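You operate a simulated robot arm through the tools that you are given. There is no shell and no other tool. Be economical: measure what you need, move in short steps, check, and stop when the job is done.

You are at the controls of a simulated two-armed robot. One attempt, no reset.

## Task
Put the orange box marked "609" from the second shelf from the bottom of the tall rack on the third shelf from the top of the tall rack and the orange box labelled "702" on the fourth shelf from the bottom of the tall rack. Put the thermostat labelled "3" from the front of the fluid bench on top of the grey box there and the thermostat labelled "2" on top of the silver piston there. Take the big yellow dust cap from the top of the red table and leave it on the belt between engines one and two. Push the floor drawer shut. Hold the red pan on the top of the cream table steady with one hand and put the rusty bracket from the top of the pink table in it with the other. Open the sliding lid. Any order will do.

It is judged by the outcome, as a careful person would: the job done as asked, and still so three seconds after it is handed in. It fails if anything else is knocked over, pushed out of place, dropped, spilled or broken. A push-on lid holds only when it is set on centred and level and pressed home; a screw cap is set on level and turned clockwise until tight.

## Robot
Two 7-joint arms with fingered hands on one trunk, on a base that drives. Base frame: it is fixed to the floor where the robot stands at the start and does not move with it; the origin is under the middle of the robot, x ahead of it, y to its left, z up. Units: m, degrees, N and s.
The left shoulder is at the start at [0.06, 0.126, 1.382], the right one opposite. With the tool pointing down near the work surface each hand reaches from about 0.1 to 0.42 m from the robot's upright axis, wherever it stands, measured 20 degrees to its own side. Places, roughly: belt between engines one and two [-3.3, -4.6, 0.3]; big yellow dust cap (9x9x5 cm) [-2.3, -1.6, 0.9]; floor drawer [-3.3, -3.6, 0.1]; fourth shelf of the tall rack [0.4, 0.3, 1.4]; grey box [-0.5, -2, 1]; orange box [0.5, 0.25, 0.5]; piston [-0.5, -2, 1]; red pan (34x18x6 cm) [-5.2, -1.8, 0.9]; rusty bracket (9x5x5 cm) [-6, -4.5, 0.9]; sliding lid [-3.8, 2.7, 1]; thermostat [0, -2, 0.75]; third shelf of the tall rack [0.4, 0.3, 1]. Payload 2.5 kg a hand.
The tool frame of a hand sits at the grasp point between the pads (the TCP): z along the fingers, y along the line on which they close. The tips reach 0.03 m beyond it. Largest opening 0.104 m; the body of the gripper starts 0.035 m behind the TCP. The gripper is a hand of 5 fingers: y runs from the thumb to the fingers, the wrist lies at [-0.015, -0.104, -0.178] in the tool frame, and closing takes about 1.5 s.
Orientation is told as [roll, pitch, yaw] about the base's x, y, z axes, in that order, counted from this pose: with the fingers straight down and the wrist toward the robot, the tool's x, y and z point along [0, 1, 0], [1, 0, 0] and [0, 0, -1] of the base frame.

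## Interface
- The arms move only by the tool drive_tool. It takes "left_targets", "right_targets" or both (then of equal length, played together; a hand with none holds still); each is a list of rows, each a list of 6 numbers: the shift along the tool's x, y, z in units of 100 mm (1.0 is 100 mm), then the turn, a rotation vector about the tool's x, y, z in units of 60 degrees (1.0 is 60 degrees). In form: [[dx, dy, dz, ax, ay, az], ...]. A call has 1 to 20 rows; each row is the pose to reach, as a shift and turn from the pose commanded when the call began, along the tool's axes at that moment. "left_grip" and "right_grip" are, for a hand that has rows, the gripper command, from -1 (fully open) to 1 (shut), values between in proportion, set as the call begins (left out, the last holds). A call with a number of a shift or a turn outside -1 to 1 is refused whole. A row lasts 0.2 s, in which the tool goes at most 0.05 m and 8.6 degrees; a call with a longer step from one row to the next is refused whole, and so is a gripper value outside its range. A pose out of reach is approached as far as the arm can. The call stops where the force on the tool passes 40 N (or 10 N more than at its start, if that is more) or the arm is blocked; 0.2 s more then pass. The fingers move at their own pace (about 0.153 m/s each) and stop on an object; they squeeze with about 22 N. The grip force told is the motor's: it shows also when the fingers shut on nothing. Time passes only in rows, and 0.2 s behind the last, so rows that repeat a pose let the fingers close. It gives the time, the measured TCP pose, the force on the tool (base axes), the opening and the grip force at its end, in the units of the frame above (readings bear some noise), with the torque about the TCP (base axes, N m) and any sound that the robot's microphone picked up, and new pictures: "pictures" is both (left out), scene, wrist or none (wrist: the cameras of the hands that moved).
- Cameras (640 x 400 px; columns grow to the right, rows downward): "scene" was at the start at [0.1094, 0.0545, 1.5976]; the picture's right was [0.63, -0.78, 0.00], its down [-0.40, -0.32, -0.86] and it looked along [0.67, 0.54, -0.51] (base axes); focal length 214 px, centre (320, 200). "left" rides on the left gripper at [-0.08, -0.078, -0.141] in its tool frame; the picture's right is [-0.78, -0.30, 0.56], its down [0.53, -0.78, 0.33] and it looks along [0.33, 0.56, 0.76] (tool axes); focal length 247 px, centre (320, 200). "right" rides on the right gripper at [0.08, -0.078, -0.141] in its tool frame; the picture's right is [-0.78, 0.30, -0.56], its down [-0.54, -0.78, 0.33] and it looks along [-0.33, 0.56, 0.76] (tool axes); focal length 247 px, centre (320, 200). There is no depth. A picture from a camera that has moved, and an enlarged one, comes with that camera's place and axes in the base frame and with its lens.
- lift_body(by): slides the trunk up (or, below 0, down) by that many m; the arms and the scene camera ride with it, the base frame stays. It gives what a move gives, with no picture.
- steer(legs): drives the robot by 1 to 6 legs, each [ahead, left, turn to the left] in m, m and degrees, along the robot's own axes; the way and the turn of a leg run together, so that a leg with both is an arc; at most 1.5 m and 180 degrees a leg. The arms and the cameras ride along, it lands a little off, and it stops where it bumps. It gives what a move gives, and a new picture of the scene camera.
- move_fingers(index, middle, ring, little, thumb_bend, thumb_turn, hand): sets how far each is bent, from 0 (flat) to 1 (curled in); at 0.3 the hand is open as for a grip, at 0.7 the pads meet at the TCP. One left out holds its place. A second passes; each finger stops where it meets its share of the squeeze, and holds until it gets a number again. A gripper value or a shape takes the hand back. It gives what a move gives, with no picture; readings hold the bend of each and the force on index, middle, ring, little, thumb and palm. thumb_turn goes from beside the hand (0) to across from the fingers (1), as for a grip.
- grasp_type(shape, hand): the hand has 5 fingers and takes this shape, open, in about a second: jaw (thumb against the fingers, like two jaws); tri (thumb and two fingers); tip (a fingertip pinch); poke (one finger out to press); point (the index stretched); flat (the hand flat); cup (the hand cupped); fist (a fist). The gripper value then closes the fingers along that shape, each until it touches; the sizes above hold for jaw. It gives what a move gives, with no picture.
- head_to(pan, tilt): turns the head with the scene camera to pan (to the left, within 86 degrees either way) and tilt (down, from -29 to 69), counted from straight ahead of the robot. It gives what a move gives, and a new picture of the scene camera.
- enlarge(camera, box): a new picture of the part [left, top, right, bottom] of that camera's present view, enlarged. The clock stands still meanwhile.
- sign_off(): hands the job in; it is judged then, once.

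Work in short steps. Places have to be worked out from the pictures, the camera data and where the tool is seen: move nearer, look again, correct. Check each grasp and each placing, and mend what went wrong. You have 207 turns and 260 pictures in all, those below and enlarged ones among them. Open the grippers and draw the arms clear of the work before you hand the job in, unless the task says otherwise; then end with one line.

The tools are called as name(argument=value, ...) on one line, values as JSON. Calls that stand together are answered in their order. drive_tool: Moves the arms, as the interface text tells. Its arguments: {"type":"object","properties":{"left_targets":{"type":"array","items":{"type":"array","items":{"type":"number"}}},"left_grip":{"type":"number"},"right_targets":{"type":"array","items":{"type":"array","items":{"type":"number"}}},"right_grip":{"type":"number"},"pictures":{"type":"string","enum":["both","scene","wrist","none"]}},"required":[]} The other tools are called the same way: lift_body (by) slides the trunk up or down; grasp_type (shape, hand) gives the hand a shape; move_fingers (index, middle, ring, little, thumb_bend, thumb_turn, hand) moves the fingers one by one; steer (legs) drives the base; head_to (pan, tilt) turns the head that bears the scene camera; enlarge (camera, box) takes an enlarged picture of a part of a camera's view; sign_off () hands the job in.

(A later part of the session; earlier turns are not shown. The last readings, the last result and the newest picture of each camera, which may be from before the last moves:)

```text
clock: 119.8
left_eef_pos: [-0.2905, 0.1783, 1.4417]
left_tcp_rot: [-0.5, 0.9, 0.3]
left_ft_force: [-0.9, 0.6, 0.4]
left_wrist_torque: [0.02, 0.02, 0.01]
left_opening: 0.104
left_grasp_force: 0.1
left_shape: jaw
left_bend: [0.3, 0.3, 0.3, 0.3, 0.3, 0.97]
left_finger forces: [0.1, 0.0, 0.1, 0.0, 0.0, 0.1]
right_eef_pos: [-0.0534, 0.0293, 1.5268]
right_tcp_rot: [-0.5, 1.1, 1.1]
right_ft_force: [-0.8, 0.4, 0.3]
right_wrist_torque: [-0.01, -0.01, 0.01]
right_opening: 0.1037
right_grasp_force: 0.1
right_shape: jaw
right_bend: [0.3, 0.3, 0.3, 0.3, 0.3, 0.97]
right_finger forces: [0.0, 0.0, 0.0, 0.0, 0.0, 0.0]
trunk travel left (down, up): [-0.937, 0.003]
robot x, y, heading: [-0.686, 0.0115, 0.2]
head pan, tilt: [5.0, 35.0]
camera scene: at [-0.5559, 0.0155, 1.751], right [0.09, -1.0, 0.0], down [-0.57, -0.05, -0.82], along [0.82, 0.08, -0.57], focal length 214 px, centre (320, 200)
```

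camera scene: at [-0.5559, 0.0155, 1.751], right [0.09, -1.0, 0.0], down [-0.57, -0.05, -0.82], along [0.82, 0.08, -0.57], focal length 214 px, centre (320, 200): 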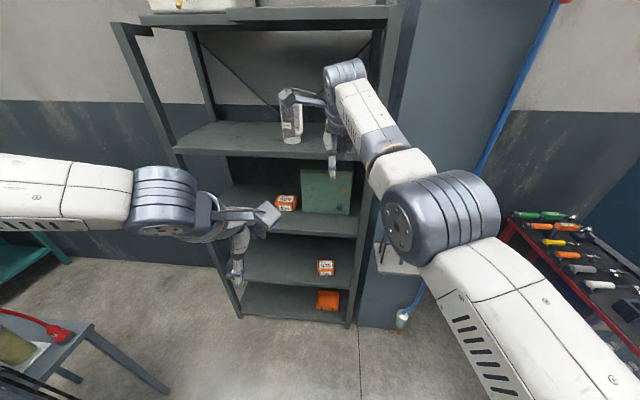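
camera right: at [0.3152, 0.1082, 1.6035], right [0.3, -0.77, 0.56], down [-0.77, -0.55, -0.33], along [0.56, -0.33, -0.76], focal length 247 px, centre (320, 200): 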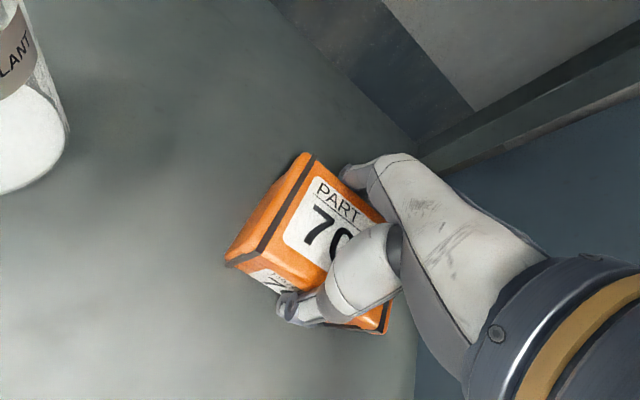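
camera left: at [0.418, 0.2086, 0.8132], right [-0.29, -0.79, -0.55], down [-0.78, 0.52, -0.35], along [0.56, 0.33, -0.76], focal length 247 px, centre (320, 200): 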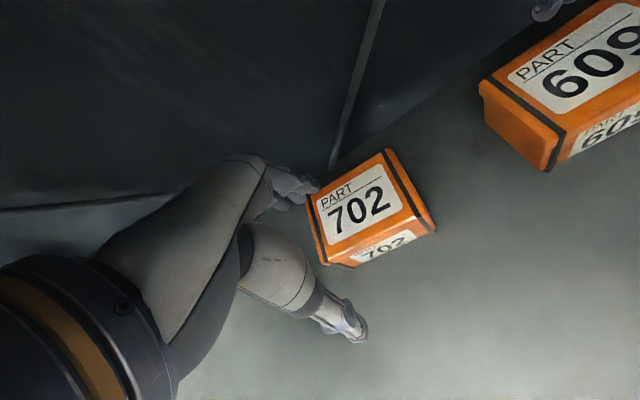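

Shelf 4 placement done (702 is behind the hand in this view; I'll verify after turning). Now I turn right to look for the fluid bench at y≈-2.

steer(legs=[[0, 0, -45]])

head_to(pan=55, tilt=15)

steer(legs=[[0, 0, -45]])

head_to(pan=0, tilt=30)

```text
clock: 122.2
left_eef_pos: [-0.2855, -0.1495, 1.4414]
left_tcp_rot: [-0.5, 0.9, -45.0]
left_ft_force: [0.1, -0.3, 0.1]
left_wrist_torque: [-0.04, 0.01, -0.01]
left_opening: 0.1039
left_grasp_force: 0.1
left_shape: jaw
left_bend: [0.3, 0.3, 0.3, 0.3, 0.3, 0.97]
left_finger forces: [0.0, 0.1, 0.0, 0.0, 0.1, 0.0]
right_eef_pos: [-0.2259, -0.4227, 1.5258]
right_tcp_rot: [-0.4, 1.0, -44.1]
right_ft_force: [-0.7, -0.3, -0.2]
right_wrist_torque: [-0.01, -0.02, 0.01]
right_opening: 0.104
right_grasp_force: 0.1
right_shape: jaw
right_bend: [0.3, 0.3, 0.3, 0.3, 0.3, 0.97]
right_finger forces: [0.0, 0.0, 0.1, 0.0, 0.0, 0.0]
trunk travel left (down, up): [-0.937, 0.003]
robot x, y, heading: [-0.6844, 0.0075, -45.0]
head pan, tilt: [5.0, 35.0]
camera scene: at [-0.5882, -0.0775, 1.751], right [-0.64, -0.77, 0.0], down [-0.44, 0.37, -0.82], along [0.63, -0.53, -0.57], focal length 214 px, centre (320, 200)
```

scene: 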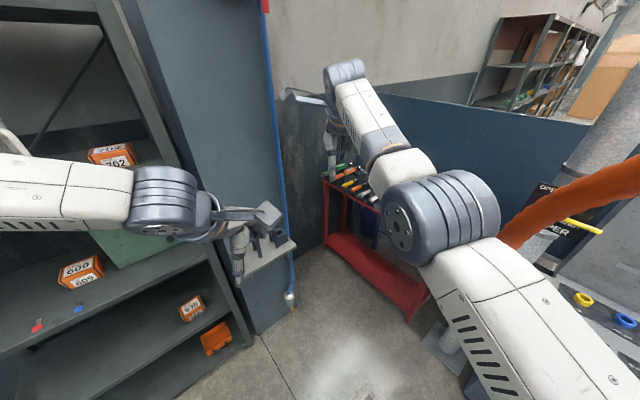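

```text
clock: 123.4
left_eef_pos: [-0.2858, -0.1516, 1.4405]
left_tcp_rot: [-0.4, 0.9, -44.9]
left_ft_force: [-0.2, 0.4, 0.0]
left_wrist_torque: [0.03, -0.02, 0.02]
left_opening: 0.1038
left_grasp_force: 0.1
left_shape: jaw
left_bend: [0.3, 0.3, 0.3, 0.3, 0.3, 0.97]
left_finger forces: [0.0, 0.0, 0.1, 0.0, 0.0, 0.1]
right_eef_pos: [-0.2243, -0.4228, 1.5261]
right_tcp_rot: [-0.4, 0.9, -44.0]
right_ft_force: [-0.1, 0.0, 0.3]
right_wrist_torque: [0.05, 0.0, 0.04]
right_opening: 0.104
right_grasp_force: 0.1
right_shape: jaw
right_bend: [0.3, 0.3, 0.3, 0.3, 0.3, 0.97]
right_finger forces: [0.0, 0.0, 0.0, 0.1, 0.1, 0.0]
trunk travel left (down, up): [-0.937, 0.003]
robot x, y, heading: [-0.6769, 0.0082, -44.8]
head pan, tilt: [55.0, 15.0]
camera scene: at [-0.5638, -0.0048, 1.783], right [0.18, -0.98, 0.0], down [-0.26, -0.05, -0.97], along [0.95, 0.17, -0.26], focal length 214 px, centre (320, 200)
```

scene: 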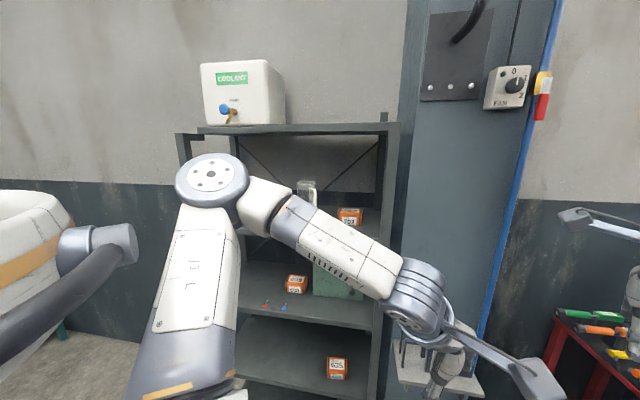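

```text
clock: 125.9
left_eef_pos: [-0.5147, -0.3851, 1.4414]
left_tcp_rot: [-0.5, 0.8, -89.8]
left_ft_force: [-0.6, -0.3, -0.8]
left_wrist_torque: [0.02, -0.03, 0.0]
left_opening: 0.1039
left_grasp_force: 0.1
left_shape: jaw
left_bend: [0.3, 0.3, 0.3, 0.3, 0.3, 0.97]
left_finger forces: [0.0, 0.0, 0.0, 0.1, 0.1, 0.1]
right_eef_pos: [-0.6629, -0.621, 1.5268]
right_tcp_rot: [-0.5, 0.9, -89.0]
right_ft_force: [-0.6, 1.0, -0.1]
right_wrist_torque: [-0.04, 0.0, 0.0]
right_opening: 0.1039
right_grasp_force: 0.0
right_shape: jaw
right_bend: [0.3, 0.3, 0.3, 0.3, 0.3, 0.97]
right_finger forces: [0.0, 0.0, 0.0, 0.1, 0.0, 0.0]
trunk travel left (down, up): [-0.937, 0.003]
robot x, y, heading: [-0.6835, 0.0076, -89.6]
head pan, tilt: [55.0, 15.0]
camera scene: at [-0.6071, -0.086, 1.783], right [-0.57, -0.82, 0.0], down [-0.21, 0.15, -0.97], along [0.79, -0.55, -0.26], focal length 214 px, centre (320, 200)
```

scene: 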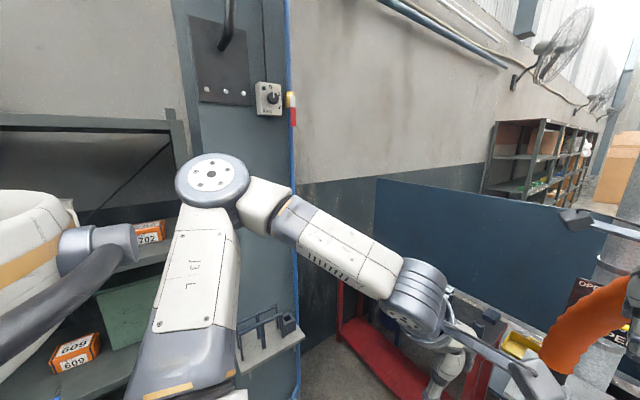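

```text
clock: 127.1
left_eef_pos: [-0.5148, -0.3847, 1.4414]
left_tcp_rot: [-0.6, 0.9, -89.7]
left_ft_force: [0.0, -0.9, -0.3]
left_wrist_torque: [0.0, 0.02, -0.03]
left_opening: 0.1041
left_grasp_force: 0.0
left_shape: jaw
left_bend: [0.3, 0.3, 0.3, 0.3, 0.3, 0.97]
left_finger forces: [0.1, 0.0, 0.0, 0.1, 0.0, 0.0]
right_eef_pos: [-0.6628, -0.6211, 1.527]
right_tcp_rot: [-0.5, 0.9, -88.9]
right_ft_force: [0.2, 0.1, 0.1]
right_wrist_torque: [0.01, 0.0, -0.03]
right_opening: 0.1039
right_grasp_force: 0.0
right_shape: jaw
right_bend: [0.3, 0.3, 0.3, 0.3, 0.3, 0.97]
right_finger forces: [0.0, 0.0, 0.0, 0.1, 0.0, 0.0]
trunk travel left (down, up): [-0.937, 0.003]
robot x, y, heading: [-0.6872, 0.0093, -89.5]
head pan, tilt: [0.0, 30.0]
camera scene: at [-0.6834, -0.1234, 1.7588], right [-1.0, -0.01, 0.0], down [0.0, 0.5, -0.87], along [0.01, -0.87, -0.5], focal length 214 px, centre (320, 200)
```

scene: 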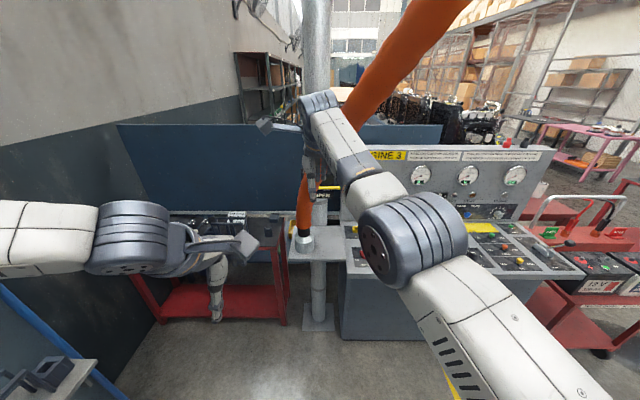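

All boxes are verified in place (702 on shelf 4, 609 on shelf 3). Next I look for the fluid bench; the left arm partly hides it, so I enlarge around it.

head_to(pan=30, tilt=30)

enlarge(camera="scene", box=[260, 180, 500, 330])

```text
clock: 128.1
left_eef_pos: [-0.5148, -0.3846, 1.4426]
left_tcp_rot: [-0.5, 0.9, -89.7]
left_ft_force: [0.4, -0.1, -0.9]
left_wrist_torque: [0.02, 0.01, -0.01]
left_opening: 0.104
left_grasp_force: 0.0
left_shape: jaw
left_bend: [0.3, 0.3, 0.3, 0.3, 0.3, 0.97]
left_finger forces: [0.0, 0.0, 0.0, 0.1, 0.1, 0.0]
right_eef_pos: [-0.662, -0.6192, 1.5266]
right_tcp_rot: [-0.5, 0.9, -89.0]
right_ft_force: [-0.2, -0.4, -0.1]
right_wrist_torque: [0.0, 0.0, 0.01]
right_opening: 0.1037
right_grasp_force: 0.0
right_shape: jaw
right_bend: [0.3, 0.3, 0.3, 0.3, 0.3, 0.97]
right_finger forces: [0.0, 0.0, 0.0, 0.0, 0.0, 0.0]
trunk travel left (down, up): [-0.937, 0.003]
robot x, y, heading: [-0.6821, 0.0074, -89.6]
head pan, tilt: [30.0, 30.0]
camera scene: at [-0.6384, -0.111, 1.7588], right [-0.86, -0.5, 0.0], down [-0.25, 0.43, -0.87], along [0.44, -0.75, -0.5], focal length 214 px, centre (320, 200)
```

scene: 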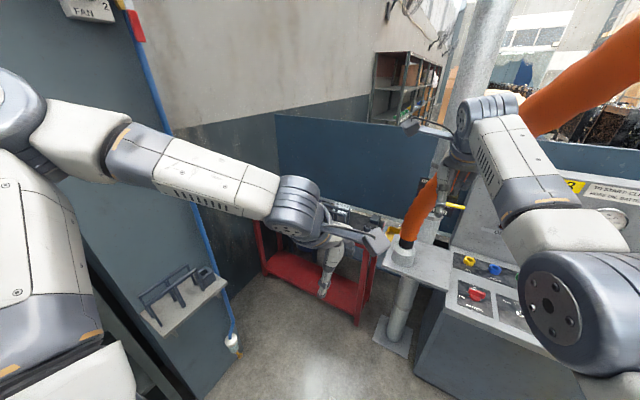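

```text
2.67 times, centred on (380, 255) of scene
camera zoom: at [-0.6384, -0.111, 1.7588], right [-0.86, -0.5, 0.0], down [-0.25, 0.43, -0.87], along [0.44, -0.75, -0.5], focal length 572 px, centre (160, 53)
```

zoom: 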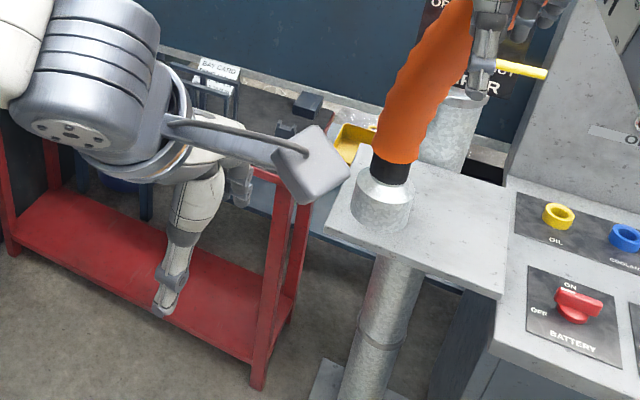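

A bench lies behind the red tool cart and pipe stand. The extended arms obstruct the view, so I tuck both hands lower and nearer the body before moving on.

drive_tool(right_targets=[[-0.05, -0.12, 0.12, 0, 0, 0], [-0.1, -0.25, 0.25, 0, 0, 0], [-0.15, -0.37, 0.37, 0, 0, 0], [-0.2, -0.5, 0.5, 0, 0, 0], [-0.25, -0.62, 0.62, 0, 0, 0], [-0.3, -0.75, 0.75, 0, 0, 0], [-0.35, -0.87, 0.87, 0, 0, 0], [-0.4, -1, 1, 0, 0, 0]], left_targets=[[0.05, 0, 0.1, 0, 0, 0], [0.1, 0, 0.2, 0, 0, 0], [0.15, 0, 0.3, 0, 0, 0], [0.2, 0, 0.4, 0, 0, 0], [0.25, 0, 0.5, 0, 0, 0], [0.3, 0, 0.6, 0, 0, 0], [0.35, 0, 0.7, 0, 0, 0], [0.4, 0, 0.8, 0, 0, 0]], pictures="none")

drive_tool(right_targets=[[-0.05, -0.12, 0.12, 0, 0, 0], [-0.1, -0.25, 0.25, 0, 0, 0], [-0.15, -0.37, 0.37, 0, 0, 0], [-0.2, -0.5, 0.5, 0, 0, 0], [-0.25, -0.62, 0.62, 0, 0, 0], [-0.3, -0.75, 0.75, 0, 0, 0], [-0.35, -0.87, 0.87, 0, 0, 0], [-0.4, -1, 1, 0, 0, 0]], left_targets=[[0.05, -0.05, 0.1, 0, 0, 0], [0.1, -0.1, 0.2, 0, 0, 0], [0.15, -0.15, 0.3, 0, 0, 0], [0.2, -0.2, 0.4, 0, 0, 0], [0.25, -0.25, 0.5, 0, 0, 0], [0.3, -0.3, 0.6, 0, 0, 0], [0.35, -0.35, 0.7, 0, 0, 0], [0.4, -0.4, 0.8, 0, 0, 0]], pictures="none")

drive_tool(right_targets=[[-0.05, -0.1, 0.12, 0, 0, 0], [-0.1, -0.2, 0.25, 0, 0, 0], [-0.15, -0.3, 0.37, 0, 0, 0], [-0.2, -0.4, 0.5, 0, 0, 0], [-0.25, -0.5, 0.62, 0, 0, 0], [-0.3, -0.6, 0.75, 0, 0, 0], [-0.35, -0.7, 0.87, 0, 0, 0], [-0.4, -0.8, 1, 0, 0, 0]], left_targets=[[0, -0.05, 0.1, 0, 0, 0], [0, -0.1, 0.2, 0, 0, 0], [0, -0.15, 0.3, 0, 0, 0], [0, -0.2, 0.4, 0, 0, 0], [0, -0.25, 0.5, 0, 0, 0], [0, -0.3, 0.6, 0, 0, 0], [0, -0.35, 0.7, 0, 0, 0], [0, -0.4, 0.8, 0, 0, 0]], pictures="scene")

```text
clock: 129.9
left_eef_pos: [-0.475, -0.3832, 1.3618]
left_tcp_rot: [-0.6, 0.9, -89.7]
left_ft_force: [-0.1, -0.6, 0.0]
left_wrist_torque: [-0.01, -0.06, 0.03]
left_opening: 0.1039
left_grasp_force: 0.1
left_shape: jaw
left_bend: [0.3, 0.3, 0.3, 0.3, 0.3, 0.97]
left_finger forces: [0.0, 0.1, 0.0, 0.0, 0.0, 0.0]
right_eef_pos: [-0.7051, -0.5191, 1.4292]
right_tcp_rot: [-0.5, 0.9, -89.0]
right_ft_force: [0.0, 0.1, 0.3]
right_wrist_torque: [-0.02, 0.01, 0.03]
right_opening: 0.1036
right_grasp_force: 0.0
right_shape: jaw
right_bend: [0.3, 0.3, 0.3, 0.3, 0.3, 0.97]
right_finger forces: [0.0, 0.0, 0.1, 0.0, 0.1, 0.0]
trunk travel left (down, up): [-0.937, 0.003]
robot x, y, heading: [-0.6846, 0.0114, -89.7]
head pan, tilt: [30.0, 30.0]
```

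```text
clock: 131.7
left_eef_pos: [-0.4369, -0.3394, 1.2826]
left_tcp_rot: [-0.6, 0.9, -89.7]
left_ft_force: [0.3, -0.7, 0.9]
left_wrist_torque: [0.01, 0.0, 0.01]
left_opening: 0.1041
left_grasp_force: 0.0
left_shape: jaw
left_bend: [0.3, 0.3, 0.3, 0.3, 0.3, 0.97]
left_finger forces: [0.0, 0.0, 0.0, 0.1, 0.0, 0.0]
right_eef_pos: [-0.7517, -0.4215, 1.3337]
right_tcp_rot: [-1.0, 0.1, -89.3]
right_ft_force: [0.2, 0.2, 0.8]
right_wrist_torque: [-0.02, 0.01, -0.01]
right_opening: 0.104
right_grasp_force: 0.0
right_shape: jaw
right_bend: [0.3, 0.3, 0.3, 0.3, 0.3, 0.97]
right_finger forces: [0.0, 0.0, 0.0, 0.1, 0.1, 0.0]
trunk travel left (down, up): [-0.937, 0.003]
robot x, y, heading: [-0.684, 0.0113, -89.8]
head pan, tilt: [30.0, 30.0]
```

```text
clock: 133.5
left_eef_pos: [-0.438, -0.3005, 1.2037]
left_tcp_rot: [-0.6, 0.8, -89.6]
left_ft_force: [0.5, 0.2, -0.4]
left_wrist_torque: [0.02, 0.02, 0.0]
left_opening: 0.1039
left_grasp_force: 0.1
left_shape: jaw
left_bend: [0.3, 0.3, 0.3, 0.3, 0.3, 0.97]
left_finger forces: [0.0, 0.0, 0.1, 0.0, 0.0, 0.0]
right_eef_pos: [-0.7916, -0.3378, 1.233]
right_tcp_rot: [-0.5, 0.9, -88.9]
right_ft_force: [-0.5, -0.3, -0.1]
right_wrist_torque: [-0.02, -0.02, 0.0]
right_opening: 0.1043
right_grasp_force: 0.0
right_shape: jaw
right_bend: [0.3, 0.3, 0.3, 0.3, 0.3, 0.98]
right_finger forces: [0.1, 0.0, 0.0, 0.0, 0.0, 0.1]
trunk travel left (down, up): [-0.937, 0.003]
robot x, y, heading: [-0.6807, 0.0067, -89.9]
head pan, tilt: [30.0, 30.0]
camera scene: at [-0.6385, -0.1108, 1.7588], right [-0.86, -0.5, 0.0], down [-0.25, 0.43, -0.87], along [0.44, -0.75, -0.5], focal length 214 px, centre (320, 200)
```

scene: 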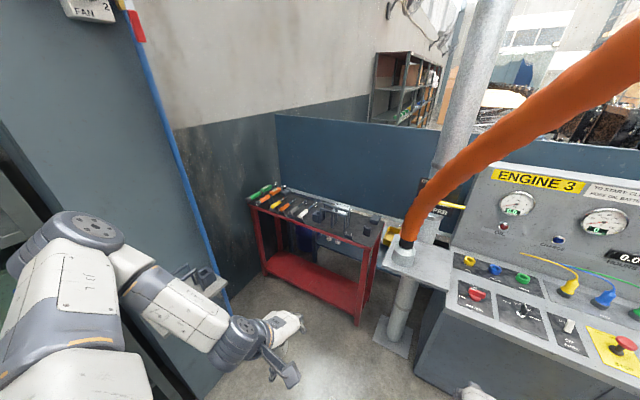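

Now the view is clear. I enlarge the area around and behind the tool cart.

enlarge(camera="scene", box=[240, 180, 420, 293])

head_to(pan=-35, tilt=22)

head_to(pan=-80, tilt=18)

```text
3.54 times, centred on (330, 236) of scene
camera zoom: at [-0.6385, -0.1108, 1.7588], right [-0.86, -0.5, 0.0], down [-0.25, 0.43, -0.87], along [0.44, -0.75, -0.5], focal length 759 px, centre (285, 71)
```

zoom: 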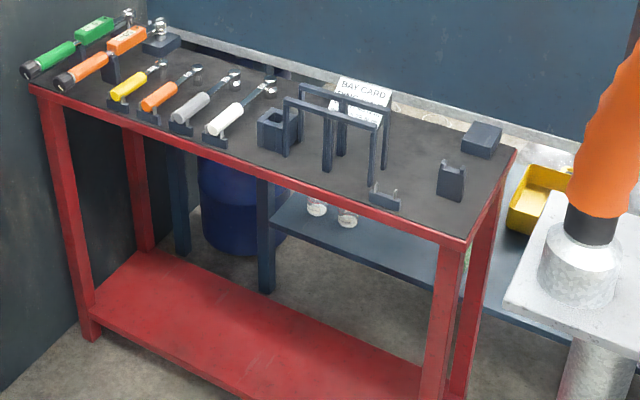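

```text
clock: 134.8
left_eef_pos: [-0.4379, -0.301, 1.2032]
left_tcp_rot: [-0.6, 0.9, -89.8]
left_ft_force: [-0.5, -0.4, -0.8]
left_wrist_torque: [-0.02, -0.04, -0.03]
left_opening: 0.1039
left_grasp_force: 0.0
left_shape: jaw
left_bend: [0.3, 0.3, 0.3, 0.3, 0.3, 0.97]
left_finger forces: [0.1, 0.0, 0.1, 0.0, 0.1, 0.1]
right_eef_pos: [-0.7916, -0.3389, 1.2331]
right_tcp_rot: [-0.4, 1.0, -88.9]
right_ft_force: [0.2, 0.9, -1.0]
right_wrist_torque: [0.0, -0.01, 0.0]
right_opening: 0.1038
right_grasp_force: 0.1
right_shape: jaw
right_bend: [0.3, 0.3, 0.3, 0.3, 0.3, 0.98]
right_finger forces: [0.1, 0.0, 0.0, 0.0, 0.0, 0.0]
trunk travel left (down, up): [-0.937, 0.003]
robot x, y, heading: [-0.6798, 0.0082, -89.7]
head pan, tilt: [-35.0, 22.0]
camera scene: at [-0.7367, -0.1092, 1.7716], right [-0.82, 0.57, 0.0], down [0.21, 0.31, -0.93], along [-0.53, -0.76, -0.37], focal length 214 px, centre (320, 200)
```

scene: 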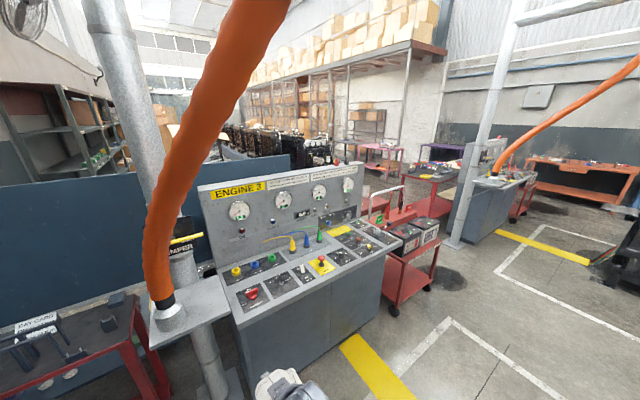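

```text
clock: 135.9
left_eef_pos: [-0.4374, -0.3007, 1.2035]
left_tcp_rot: [-0.5, 0.9, -89.7]
left_ft_force: [0.2, -0.2, 0.4]
left_wrist_torque: [-0.03, 0.02, -0.02]
left_opening: 0.1039
left_grasp_force: 0.1
left_shape: jaw
left_bend: [0.3, 0.3, 0.3, 0.3, 0.3, 0.97]
left_finger forces: [0.1, 0.0, 0.0, 0.0, 0.0, 0.0]
right_eef_pos: [-0.7906, -0.3377, 1.2331]
right_tcp_rot: [-0.5, 0.8, -89.1]
right_ft_force: [0.4, -0.2, 0.1]
right_wrist_torque: [-0.03, 0.02, -0.05]
right_opening: 0.1038
right_grasp_force: 0.0
right_shape: jaw
right_bend: [0.3, 0.3, 0.3, 0.3, 0.3, 0.98]
right_finger forces: [0.0, 0.0, 0.0, 0.0, 0.1, 0.0]
trunk travel left (down, up): [-0.937, 0.003]
robot x, y, heading: [-0.6855, 0.0093, -89.7]
head pan, tilt: [-80.0, 18.0]
camera scene: at [-0.7757, -0.0497, 1.7781], right [-0.18, 0.98, 0.0], down [0.3, 0.06, -0.95], along [-0.94, -0.17, -0.31], focal length 214 px, centre (320, 200)
```

scene: 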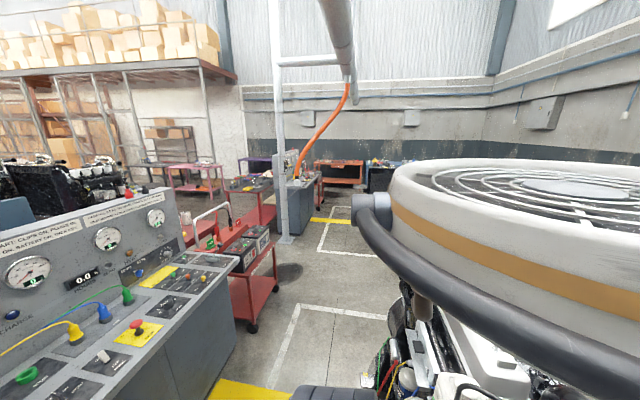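

The bench at z≈0.75 is behind the cart, with its working side apparently on the far side of the blue screen. On the way round is the red table with the dust cap; I enlarge it.

enlarge(camera="scene", box=[150, 140, 390, 290])

```text
2.67 times, centred on (270, 215) of scene
camera zoom: at [-0.7757, -0.0497, 1.7781], right [-0.18, 0.98, 0.0], down [0.3, 0.06, -0.95], along [-0.94, -0.17, -0.31], focal length 572 px, centre (453, 160)
```

zoom: 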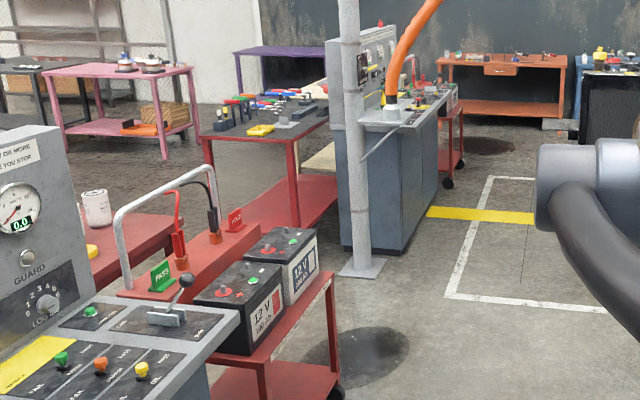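

The yellow dust cap is just visible on a red table near (-2.26, -1.54), behind the battery cart. I turn to face west and go along the lane to see the access.

steer(legs=[[0, 0, -90], [0, 0.2, 0], [1.0, 0, 0]])

head_to(pan=45, tilt=25)

head_to(pan=0, tilt=25)

```text
clock: 146.2
left_eef_pos: [-1.9886, -0.4341, 1.2026]
left_tcp_rot: [-0.5, 1.0, -179.9]
left_ft_force: [0.5, -0.4, -1.0]
left_wrist_torque: [-0.02, 0.0, 0.01]
left_opening: 0.1037
left_grasp_force: 0.0
left_shape: jaw
left_bend: [0.3, 0.3, 0.3, 0.3, 0.3, 0.97]
left_finger forces: [0.0, 0.0, 0.0, 0.0, 0.1, 0.0]
right_eef_pos: [-2.0243, -0.0824, 1.2345]
right_tcp_rot: [-0.6, 0.8, -179.1]
right_ft_force: [0.1, 0.6, -0.1]
right_wrist_torque: [-0.01, 0.03, 0.0]
right_opening: 0.1038
right_grasp_force: 0.1
right_shape: jaw
right_bend: [0.3, 0.3, 0.3, 0.3, 0.3, 0.97]
right_finger forces: [0.0, 0.0, 0.1, 0.0, 0.0, 0.0]
trunk travel left (down, up): [-0.937, 0.003]
robot x, y, heading: [-1.6761, -0.191, -179.8]
head pan, tilt: [-80.0, 18.0]
camera scene: at [-1.7352, -0.1011, 1.7781], right [0.98, 0.18, 0.0], down [0.05, -0.3, -0.95], along [-0.17, 0.94, -0.31], focal length 214 px, centre (320, 200)
```

scene: 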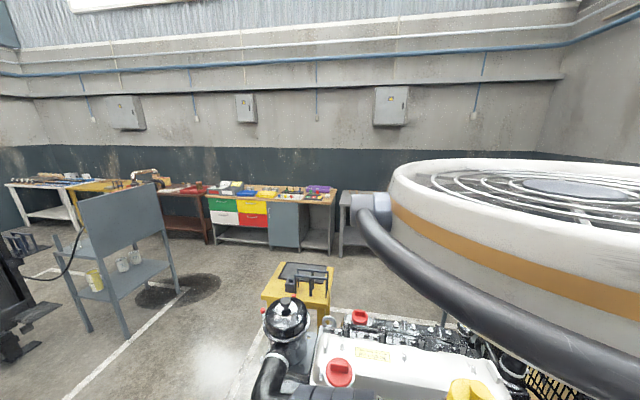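

```text
clock: 148.2
left_eef_pos: [-1.9893, -0.4364, 1.2047]
left_tcp_rot: [-0.5, 0.9, -180.0]
left_ft_force: [-0.4, 0.0, -1.0]
left_wrist_torque: [-0.02, 0.04, 0.01]
left_opening: 0.1041
left_grasp_force: 0.1
left_shape: jaw
left_bend: [0.3, 0.3, 0.3, 0.3, 0.3, 0.97]
left_finger forces: [0.0, 0.1, 0.1, 0.0, 0.0, 0.0]
right_eef_pos: [-2.024, -0.0828, 1.2335]
right_tcp_rot: [-0.5, 0.9, -179.2]
right_ft_force: [0.6, -0.1, 0.5]
right_wrist_torque: [-0.01, -0.02, 0.0]
right_opening: 0.1038
right_grasp_force: 0.0
right_shape: jaw
right_bend: [0.3, 0.3, 0.3, 0.3, 0.3, 0.97]
right_finger forces: [0.0, 0.0, 0.0, 0.1, 0.0, 0.0]
trunk travel left (down, up): [-0.937, 0.003]
robot x, y, heading: [-1.6795, -0.1895, -179.6]
head pan, tilt: [45.0, 25.0]
camera scene: at [-1.7838, -0.2582, 1.7668], right [-0.71, 0.71, 0.0], down [0.3, 0.3, -0.91], along [-0.64, -0.64, -0.42], focal length 214 px, centre (320, 200)
```

scene: 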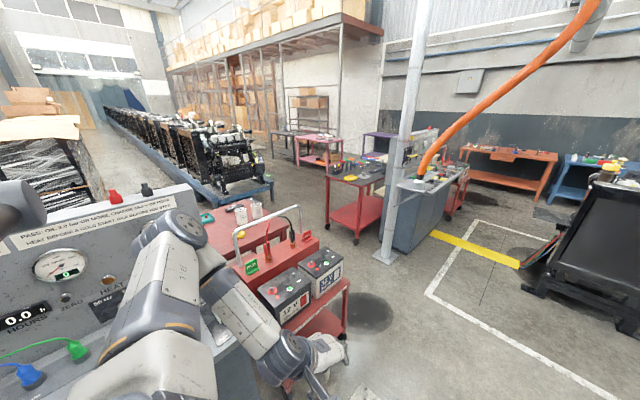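

```text
clock: 149.3
left_eef_pos: [-1.9888, -0.4353, 1.2048]
left_tcp_rot: [-0.5, 0.9, -179.9]
left_ft_force: [0.1, 0.0, -0.1]
left_wrist_torque: [-0.04, -0.02, 0.04]
left_opening: 0.1038
left_grasp_force: 0.0
left_shape: jaw
left_bend: [0.3, 0.3, 0.3, 0.3, 0.3, 0.97]
left_finger forces: [0.1, 0.1, 0.0, 0.0, 0.0, 0.1]
right_eef_pos: [-2.0238, -0.0823, 1.2313]
right_tcp_rot: [-0.4, 0.8, -179.1]
right_ft_force: [0.2, -0.3, 1.0]
right_wrist_torque: [-0.04, 0.03, 0.0]
right_opening: 0.1035
right_grasp_force: 0.1
right_shape: jaw
right_bend: [0.3, 0.3, 0.3, 0.3, 0.3, 0.97]
right_finger forces: [0.0, 0.0, 0.1, 0.1, 0.1, 0.1]
trunk travel left (down, up): [-0.937, 0.003]
robot x, y, heading: [-1.6746, -0.191, -180.0]
head pan, tilt: [0.0, 25.0]
camera scene: at [-1.8109, -0.1933, 1.7668], right [0.0, 1.0, 0.0], down [0.42, 0.0, -0.91], along [-0.91, 0.0, -0.42], focal length 214 px, centre (320, 200)
```

scene: 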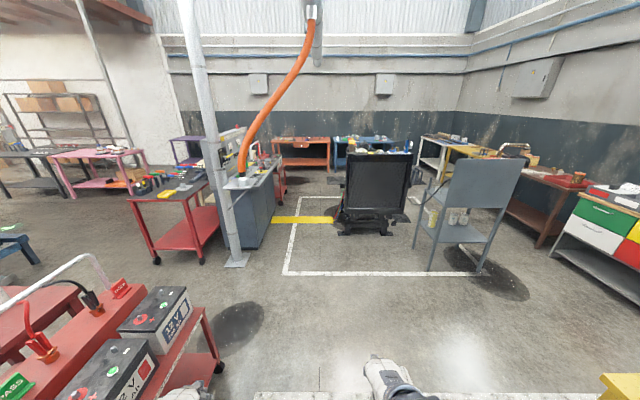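

Clear layout now. The aisle between the battery cart (x≥-2.76) and the next tool cart (x≤-3.85) leads south. I drive to x≈-3.2 and turn south.

steer(legs=[[1.5, 0, 0], [0, 0, 90], [0.7, 0, 0]])

head_to(pan=60, tilt=30)

head_to(pan=0, tilt=25)

```text
clock: 163.8
left_eef_pos: [-2.8908, -1.2366, 1.2026]
left_tcp_rot: [-0.5, 0.8, -89.3]
left_ft_force: [0.5, 0.0, -0.5]
left_wrist_torque: [0.0, 0.0, 0.02]
left_opening: 0.1038
left_grasp_force: 0.1
left_shape: jaw
left_bend: [0.3, 0.3, 0.3, 0.3, 0.3, 0.97]
left_finger forces: [0.0, 0.0, 0.0, 0.0, 0.0, 0.0]
right_eef_pos: [-3.2431, -1.2763, 1.2324]
right_tcp_rot: [-0.6, 0.9, -88.4]
right_ft_force: [0.7, 0.0, -0.6]
right_wrist_torque: [-0.02, 0.02, 0.04]
right_opening: 0.1037
right_grasp_force: 0.0
right_shape: jaw
right_bend: [0.3, 0.3, 0.3, 0.3, 0.3, 0.97]
right_finger forces: [0.0, 0.0, 0.1, 0.1, 0.0, 0.0]
trunk travel left (down, up): [-0.937, 0.003]
robot x, y, heading: [-3.1411, -0.9281, -89.3]
head pan, tilt: [0.0, 25.0]
camera scene: at [-3.1377, -1.0624, 1.7668], right [-1.0, -0.01, 0.0], down [-0.01, 0.42, -0.91], along [0.01, -0.91, -0.42], focal length 214 px, centre (320, 200)
```

scene: 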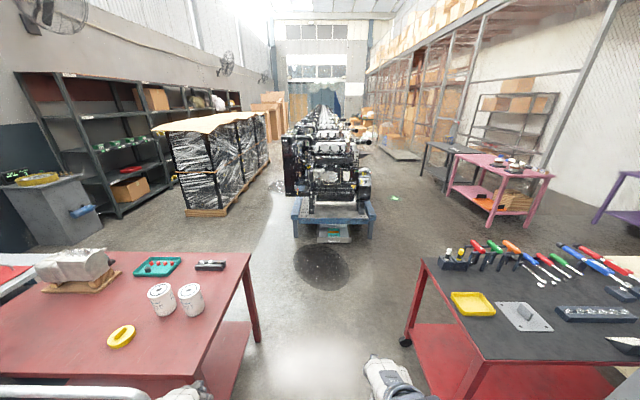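

```text
clock: 165.1
left_eef_pos: [-2.8903, -1.2371, 1.204]
left_tcp_rot: [-0.6, 0.9, -89.3]
left_ft_force: [0.3, -0.3, 0.7]
left_wrist_torque: [0.03, 0.03, 0.01]
left_opening: 0.1039
left_grasp_force: 0.0
left_shape: jaw
left_bend: [0.3, 0.3, 0.3, 0.3, 0.3, 0.97]
left_finger forces: [0.0, 0.0, 0.1, 0.0, 0.0, 0.0]
right_eef_pos: [-3.2435, -1.2766, 1.2318]
right_tcp_rot: [-0.5, 0.9, -88.4]
right_ft_force: [0.6, 0.4, 0.5]
right_wrist_torque: [0.0, 0.02, -0.05]
right_opening: 0.1039
right_grasp_force: 0.1
right_shape: jaw
right_bend: [0.3, 0.3, 0.3, 0.3, 0.3, 0.97]
right_finger forces: [0.0, 0.0, 0.0, 0.0, 0.0, 0.0]
trunk travel left (down, up): [-0.937, 0.003]
robot x, y, heading: [-3.1381, -0.9268, -89.3]
head pan, tilt: [60.0, 30.0]
camera scene: at [-3.06, -1.0146, 1.7588], right [-0.49, -0.87, 0.0], down [-0.44, 0.24, -0.87], along [0.76, -0.42, -0.5], focal length 214 px, centre (320, 200)
```

scene: 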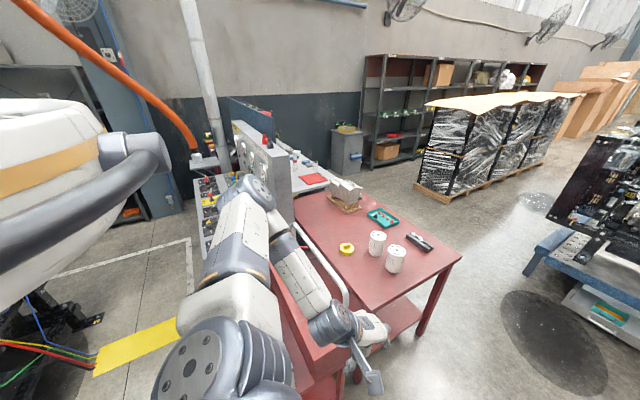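

```text
clock: 166.4
left_eef_pos: [-2.8902, -1.2354, 1.2031]
left_tcp_rot: [-0.5, 0.9, -89.3]
left_ft_force: [-0.2, 0.2, -0.5]
left_wrist_torque: [0.0, -0.01, -0.02]
left_opening: 0.1038
left_grasp_force: 0.0
left_shape: jaw
left_bend: [0.3, 0.3, 0.3, 0.3, 0.3, 0.97]
left_finger forces: [0.0, 0.0, 0.0, 0.1, 0.0, 0.0]
right_eef_pos: [-3.244, -1.2766, 1.2326]
right_tcp_rot: [-0.4, 0.9, -88.5]
right_ft_force: [0.2, 0.6, -0.1]
right_wrist_torque: [-0.02, 0.01, 0.0]
right_opening: 0.1039
right_grasp_force: 0.0
right_shape: jaw
right_bend: [0.3, 0.3, 0.3, 0.3, 0.3, 0.97]
right_finger forces: [0.1, 0.0, 0.1, 0.0, 0.0, 0.0]
trunk travel left (down, up): [-0.937, 0.003]
robot x, y, heading: [-3.1361, -0.926, -89.2]
head pan, tilt: [0.0, 25.0]
camera scene: at [-3.1376, -1.0625, 1.7668], right [-1.0, -0.01, 0.0], down [-0.01, 0.42, -0.91], along [0.01, -0.91, -0.42], focal length 214 px, centre (320, 200)
```

scene: 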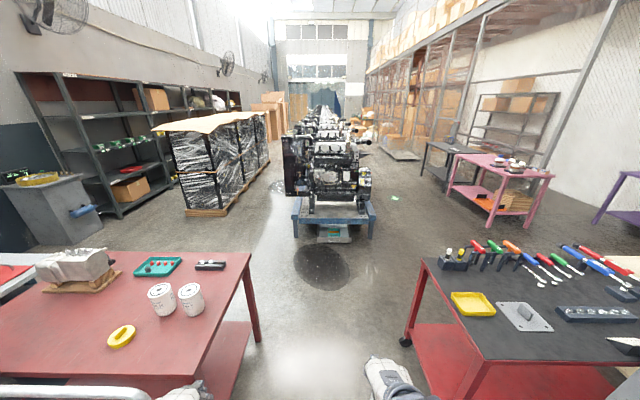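

Excellent view: the dust cap is at about (-2.30, -1.62), two white filter cans at (-2.36,-1.79) and (-2.51,-1.78); table west edge x≈-2.73. I drive down to y≈-1.57 and turn to face the table.

steer(legs=[[0.64, 0, 0], [0, 0, 90]])

head_to(pan=0, tilt=45)

```text
clock: 173.8
left_eef_pos: [-2.8232, -1.3129, 1.2028]
left_tcp_rot: [-0.4, 0.9, 1.4]
left_ft_force: [-0.2, 0.5, -0.5]
left_wrist_torque: [-0.04, -0.01, -0.02]
left_opening: 0.1038
left_grasp_force: 0.0
left_shape: jaw
left_bend: [0.3, 0.3, 0.3, 0.3, 0.3, 0.97]
left_finger forces: [0.0, 0.0, 0.0, 0.0, 0.0, 0.1]
right_eef_pos: [-2.7806, -1.6664, 1.2331]
right_tcp_rot: [-0.5, 0.9, 2.0]
right_ft_force: [0.2, -0.3, 0.2]
right_wrist_torque: [0.0, 0.02, 0.0]
right_opening: 0.1037
right_grasp_force: 0.0
right_shape: jaw
right_bend: [0.3, 0.3, 0.3, 0.3, 0.3, 0.97]
right_finger forces: [0.0, 0.0, 0.1, 0.0, 0.0, 0.0]
trunk travel left (down, up): [-0.937, 0.003]
robot x, y, heading: [-3.1305, -1.5673, 1.4]
head pan, tilt: [0.0, 25.0]
camera scene: at [-2.9982, -1.5639, 1.7668], right [0.02, -1.0, 0.0], down [-0.42, -0.01, -0.91], along [0.91, 0.02, -0.42], focal length 214 px, centre (320, 200)
```

scene: 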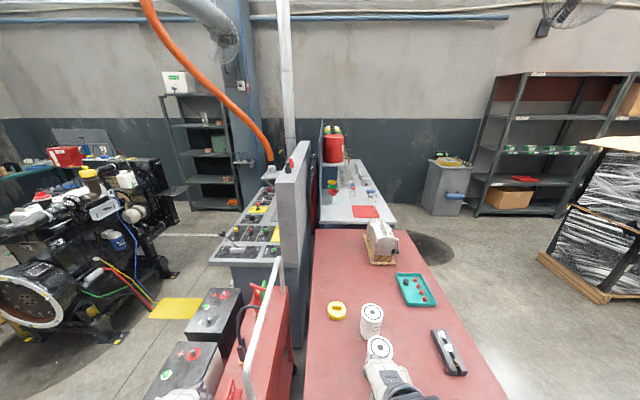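

```text
clock: 174.6
left_eef_pos: [-2.8241, -1.313, 1.2037]
left_tcp_rot: [-0.4, 0.9, 1.2]
left_ft_force: [-0.3, 1.0, 0.0]
left_wrist_torque: [-0.01, -0.03, -0.04]
left_opening: 0.1038
left_grasp_force: 0.1
left_shape: jaw
left_bend: [0.3, 0.3, 0.3, 0.3, 0.3, 0.97]
left_finger forces: [0.1, 0.0, 0.1, 0.0, 0.0, 0.1]
right_eef_pos: [-2.7808, -1.6671, 1.2327]
right_tcp_rot: [-0.5, 0.8, 2.1]
right_ft_force: [-0.6, 0.2, -0.1]
right_wrist_torque: [0.0, 0.02, -0.01]
right_opening: 0.1036
right_grasp_force: 0.1
right_shape: jaw
right_bend: [0.3, 0.3, 0.3, 0.3, 0.3, 0.97]
right_finger forces: [0.0, 0.0, 0.0, 0.1, 0.1, 0.0]
trunk travel left (down, up): [-0.937, 0.003]
robot x, y, heading: [-3.13, -1.5627, 1.3]
head pan, tilt: [0.0, 45.0]
camera scene: at [-3.009, -1.5642, 1.7363], right [0.02, -1.0, 0.0], down [-0.71, -0.02, -0.71], along [0.71, 0.02, -0.71], focal length 214 px, centre (320, 200)
```

scene: 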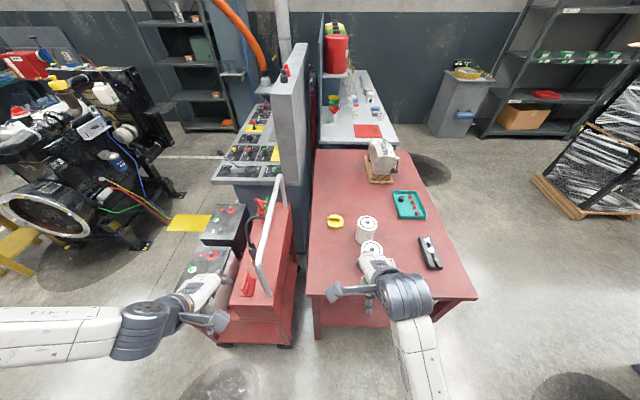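

Clear view. I raise the left hand away from the battery cart's handle while stretching the right hand forward and aligning it with the cap (y −1.62).

drive_tool(right_targets=[[0.02, 0.12, 0, 0, 0, 0], [0.05, 0.25, 0, 0, 0, 0], [0.08, 0.37, 0, 0, 0, 0], [0.1, 0.5, 0, 0, 0, 0], [0.13, 0.62, 0, 0, 0, 0], [0.16, 0.75, 0, 0, 0, 0], [0.18, 0.87, 0, 0, 0, 0], [0.2, 1, 0, 0, 0, 0]], left_targets=[[0, 0, -0.12, 0, 0, 0], [0, 0, -0.25, 0, 0, 0], [0, 0, -0.37, 0, 0, 0], [0, 0, -0.5, 0, 0, 0], [0, 0, -0.62, 0, 0, 0], [0, 0, -0.75, 0, 0, 0], [0, 0, -0.87, 0, 0, 0], [0, 0, -1, 0, 0, 0]], pictures="none")

drive_tool(right_targets=[[0.02, 0.12, 0, 0, 0, 0], [0.05, 0.25, 0, 0, 0, 0], [0.08, 0.37, 0, 0, 0, 0], [0.1, 0.5, 0, 0, 0, 0], [0.13, 0.62, 0, 0, 0, 0], [0.16, 0.75, 0, 0, 0, 0], [0.18, 0.87, 0, 0, 0, 0], [0.2, 1, 0, 0, 0, 0]], left_targets=[[0, 0, -0.12, 0, 0, 0], [0, 0, -0.25, 0, 0, 0], [0, 0, -0.37, 0, 0, 0], [0, 0, -0.5, 0, 0, 0], [0, 0, -0.62, 0, 0, 0], [0, 0, -0.75, 0, 0, 0], [0, 0, -0.87, 0, 0, 0], [0, 0, -1, 0, 0, 0]], pictures="none")

drive_tool(right_targets=[[0, 0.12, 0, 0, 0, 0], [0, 0.25, 0, 0, 0, 0], [0, 0.37, 0, 0, 0, 0], [0, 0.5, 0, 0, 0, 0], [0, 0.62, 0, 0, 0, 0], [0, 0.75, 0, 0, 0, 0]], pictures="none")

lift_body(by=-0.2)

steer(legs=[[0.1, 0, 0]])

```text
clock: 176.4
left_eef_pos: [-2.8027, -1.3028, 1.2897]
left_tcp_rot: [-0.6, 1.1, 1.2]
left_ft_force: [-0.2, -0.8, 0.2]
left_wrist_torque: [0.01, -0.02, -0.01]
left_opening: 0.1036
left_grasp_force: 0.0
left_shape: jaw
left_bend: [0.3, 0.3, 0.3, 0.3, 0.3, 0.97]
left_finger forces: [0.0, 0.0, 0.0, 0.0, 0.0, 0.0]
left hand out of reach, approached as far as the arm can: row 5, 6, 7, 8
right_eef_pos: [-2.6797, -1.6506, 1.2304]
right_tcp_rot: [-1.5, 1.0, 1.8]
right_ft_force: [0.1, -0.2, -0.4]
right_wrist_torque: [0.01, 0.03, 0.02]
right_opening: 0.1037
right_grasp_force: 0.1
right_shape: jaw
right_bend: [0.3, 0.3, 0.3, 0.3, 0.3, 0.98]
right_finger forces: [0.0, 0.0, 0.1, 0.0, 0.0, 0.1]
trunk travel left (down, up): [-0.937, 0.003]
robot x, y, heading: [-3.129, -1.5718, 1.5]
head pan, tilt: [0.0, 45.0]
```

```text
clock: 178.2
left_eef_pos: [-2.7963, -1.2976, 1.3938]
left_tcp_rot: [-0.6, 0.9, 1.2]
left_ft_force: [-0.5, 0.1, 0.2]
left_wrist_torque: [0.02, -0.04, 0.02]
left_opening: 0.1039
left_grasp_force: 0.1
left_shape: jaw
left_bend: [0.3, 0.3, 0.3, 0.3, 0.3, 0.97]
left_finger forces: [0.0, 0.0, 0.1, 0.0, 0.0, 0.0]
left hand out of reach, approached as far as the arm can: row 1, 2, 3, 4, 5, 6, 7, 8
right_eef_pos: [-2.5814, -1.6204, 1.2296]
right_tcp_rot: [-0.5, 0.9, 2.0]
right_ft_force: [0.6, -0.4, 0.5]
right_wrist_torque: [-0.03, 0.0, 0.03]
right_opening: 0.1039
right_grasp_force: 0.1
right_shape: jaw
right_bend: [0.3, 0.3, 0.3, 0.3, 0.3, 0.98]
right_finger forces: [0.1, 0.1, 0.0, 0.0, 0.1, 0.0]
trunk travel left (down, up): [-0.937, 0.003]
robot x, y, heading: [-3.1319, -1.5647, 1.4]
head pan, tilt: [0.0, 45.0]
```

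```text
clock: 179.6
left_eef_pos: [-2.7972, -1.297, 1.3937]
left_tcp_rot: [-0.7, 0.9, 1.2]
left_ft_force: [0.3, 1.4, -0.1]
left_wrist_torque: [0.02, 0.01, -0.02]
left_opening: 0.1041
left_grasp_force: 0.0
left_shape: jaw
left_bend: [0.3, 0.3, 0.3, 0.3, 0.3, 0.97]
left_finger forces: [0.1, 0.0, 0.0, 0.0, 0.0, 0.1]
right_eef_pos: [-2.5071, -1.6173, 1.2277]
right_tcp_rot: [-0.5, 0.9, 2.0]
right_ft_force: [-0.1, 0.1, -0.4]
right_wrist_torque: [-0.01, 0.01, 0.01]
right_opening: 0.1035
right_grasp_force: 0.0
right_shape: jaw
right_bend: [0.3, 0.3, 0.3, 0.3, 0.3, 0.98]
right_finger forces: [0.1, 0.0, 0.0, 0.0, 0.0, 0.0]
trunk travel left (down, up): [-0.937, 0.003]
robot x, y, heading: [-3.1325, -1.5662, 1.3]
head pan, tilt: [0.0, 45.0]
```

```text
clock: 181.8
left_eef_pos: [-2.796, -1.2971, 1.1928]
left_tcp_rot: [-0.6, 0.9, 1.3]
left_ft_force: [0.3, -0.1, -1.2]
left_wrist_torque: [0.01, 0.01, -0.02]
left_opening: 0.1039
left_grasp_force: 0.0
left_shape: jaw
left_bend: [0.3, 0.3, 0.3, 0.3, 0.3, 0.97]
left_finger forces: [0.1, 0.0, 0.0, 0.0, 0.1, 0.0]
right_eef_pos: [-2.5069, -1.616, 1.0263]
right_tcp_rot: [-0.4, 0.9, 2.0]
right_ft_force: [-0.3, -0.5, -0.4]
right_wrist_torque: [-0.02, 0.0, 0.01]
right_opening: 0.1036
right_grasp_force: 0.0
right_shape: jaw
right_bend: [0.3, 0.3, 0.3, 0.3, 0.3, 0.98]
right_finger forces: [0.0, 0.1, 0.0, 0.1, 0.1, 0.0]
trunk travel left (down, up): [-0.737, 0.203]
robot x, y, heading: [-3.128, -1.5656, 1.3]
head pan, tilt: [0.0, 45.0]
```

```text
clock: 183.0
left_eef_pos: [-2.6962, -1.2924, 1.1931]
left_tcp_rot: [-0.6, 1.0, 1.5]
left_ft_force: [0.1, 0.4, -0.4]
left_wrist_torque: [0.0, 0.01, 0.03]
left_opening: 0.1041
left_grasp_force: 0.1
left_shape: jaw
left_bend: [0.3, 0.3, 0.3, 0.3, 0.3, 0.97]
left_finger forces: [0.0, 0.0, 0.0, 0.0, 0.0, 0.0]
right_eef_pos: [-2.4084, -1.6123, 1.0267]
right_tcp_rot: [-0.5, 0.8, 2.0]
right_ft_force: [-0.3, -0.3, 0.3]
right_wrist_torque: [0.02, -0.01, 0.0]
right_opening: 0.1035
right_grasp_force: 0.1
right_shape: jaw
right_bend: [0.3, 0.3, 0.3, 0.3, 0.3, 0.98]
right_finger forces: [0.1, 0.0, 0.1, 0.0, 0.0, 0.0]
trunk travel left (down, up): [-0.737, 0.203]
robot x, y, heading: [-3.0328, -1.5632, 1.5]
head pan, tilt: [0.0, 45.0]
camera scene: at [-2.9088, -1.5616, 1.5361], right [0.02, -1.0, 0.0], down [-0.71, -0.02, -0.71], along [0.71, 0.02, -0.71], focal length 214 px, centre (320, 200)
```

scene: 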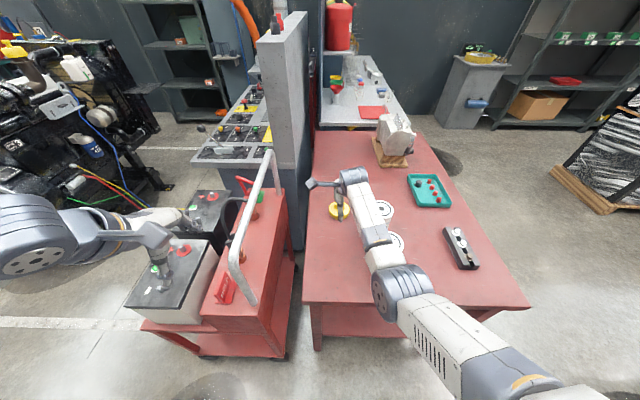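

Good. I take a wrist picture to localise the cap.

drive_tool(right_targets=[[0, 0.1, 0, 0, 0, 0], [0, 0.2, 0, 0, 0, 0]], pictures="wrist")

```text
clock: 183.6
left_eef_pos: [-2.6976, -1.2941, 1.193]
left_tcp_rot: [-0.6, 0.8, 1.3]
left_ft_force: [-0.3, 0.4, -0.2]
left_wrist_torque: [0.02, -0.01, 0.02]
left_opening: 0.104
left_grasp_force: 0.0
left_shape: jaw
left_bend: [0.3, 0.3, 0.3, 0.3, 0.3, 0.97]
left_finger forces: [0.1, 0.1, 0.0, 0.0, 0.0, 0.0]
right_eef_pos: [-2.3882, -1.6129, 1.0277]
right_tcp_rot: [-0.5, 0.9, 2.0]
right_ft_force: [0.2, -0.6, 0.3]
right_wrist_torque: [0.0, 0.0, 0.0]
right_opening: 0.1039
right_grasp_force: 0.1
right_shape: jaw
right_bend: [0.3, 0.3, 0.3, 0.3, 0.3, 0.98]
right_finger forces: [0.1, 0.0, 0.0, 0.1, 0.1, 0.0]
trunk travel left (down, up): [-0.737, 0.203]
robot x, y, heading: [-3.0287, -1.5602, 1.6]
head pan, tilt: [0.0, 45.0]
camera right: at [-2.4662, -1.5328, 1.1685], right [0.33, -0.76, 0.56], down [-0.76, -0.57, -0.32], along [0.56, -0.32, -0.77], focal length 247 px, centre (320, 200)
```

right: 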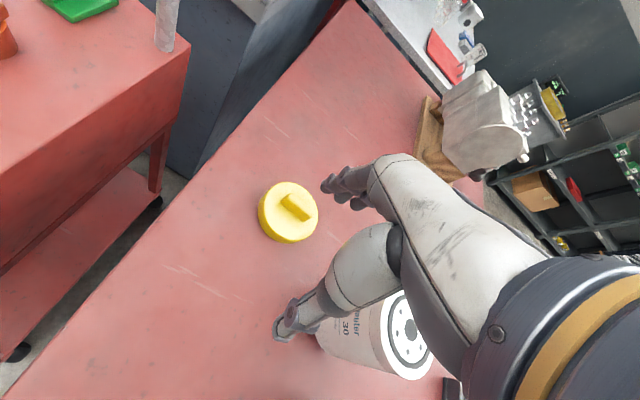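

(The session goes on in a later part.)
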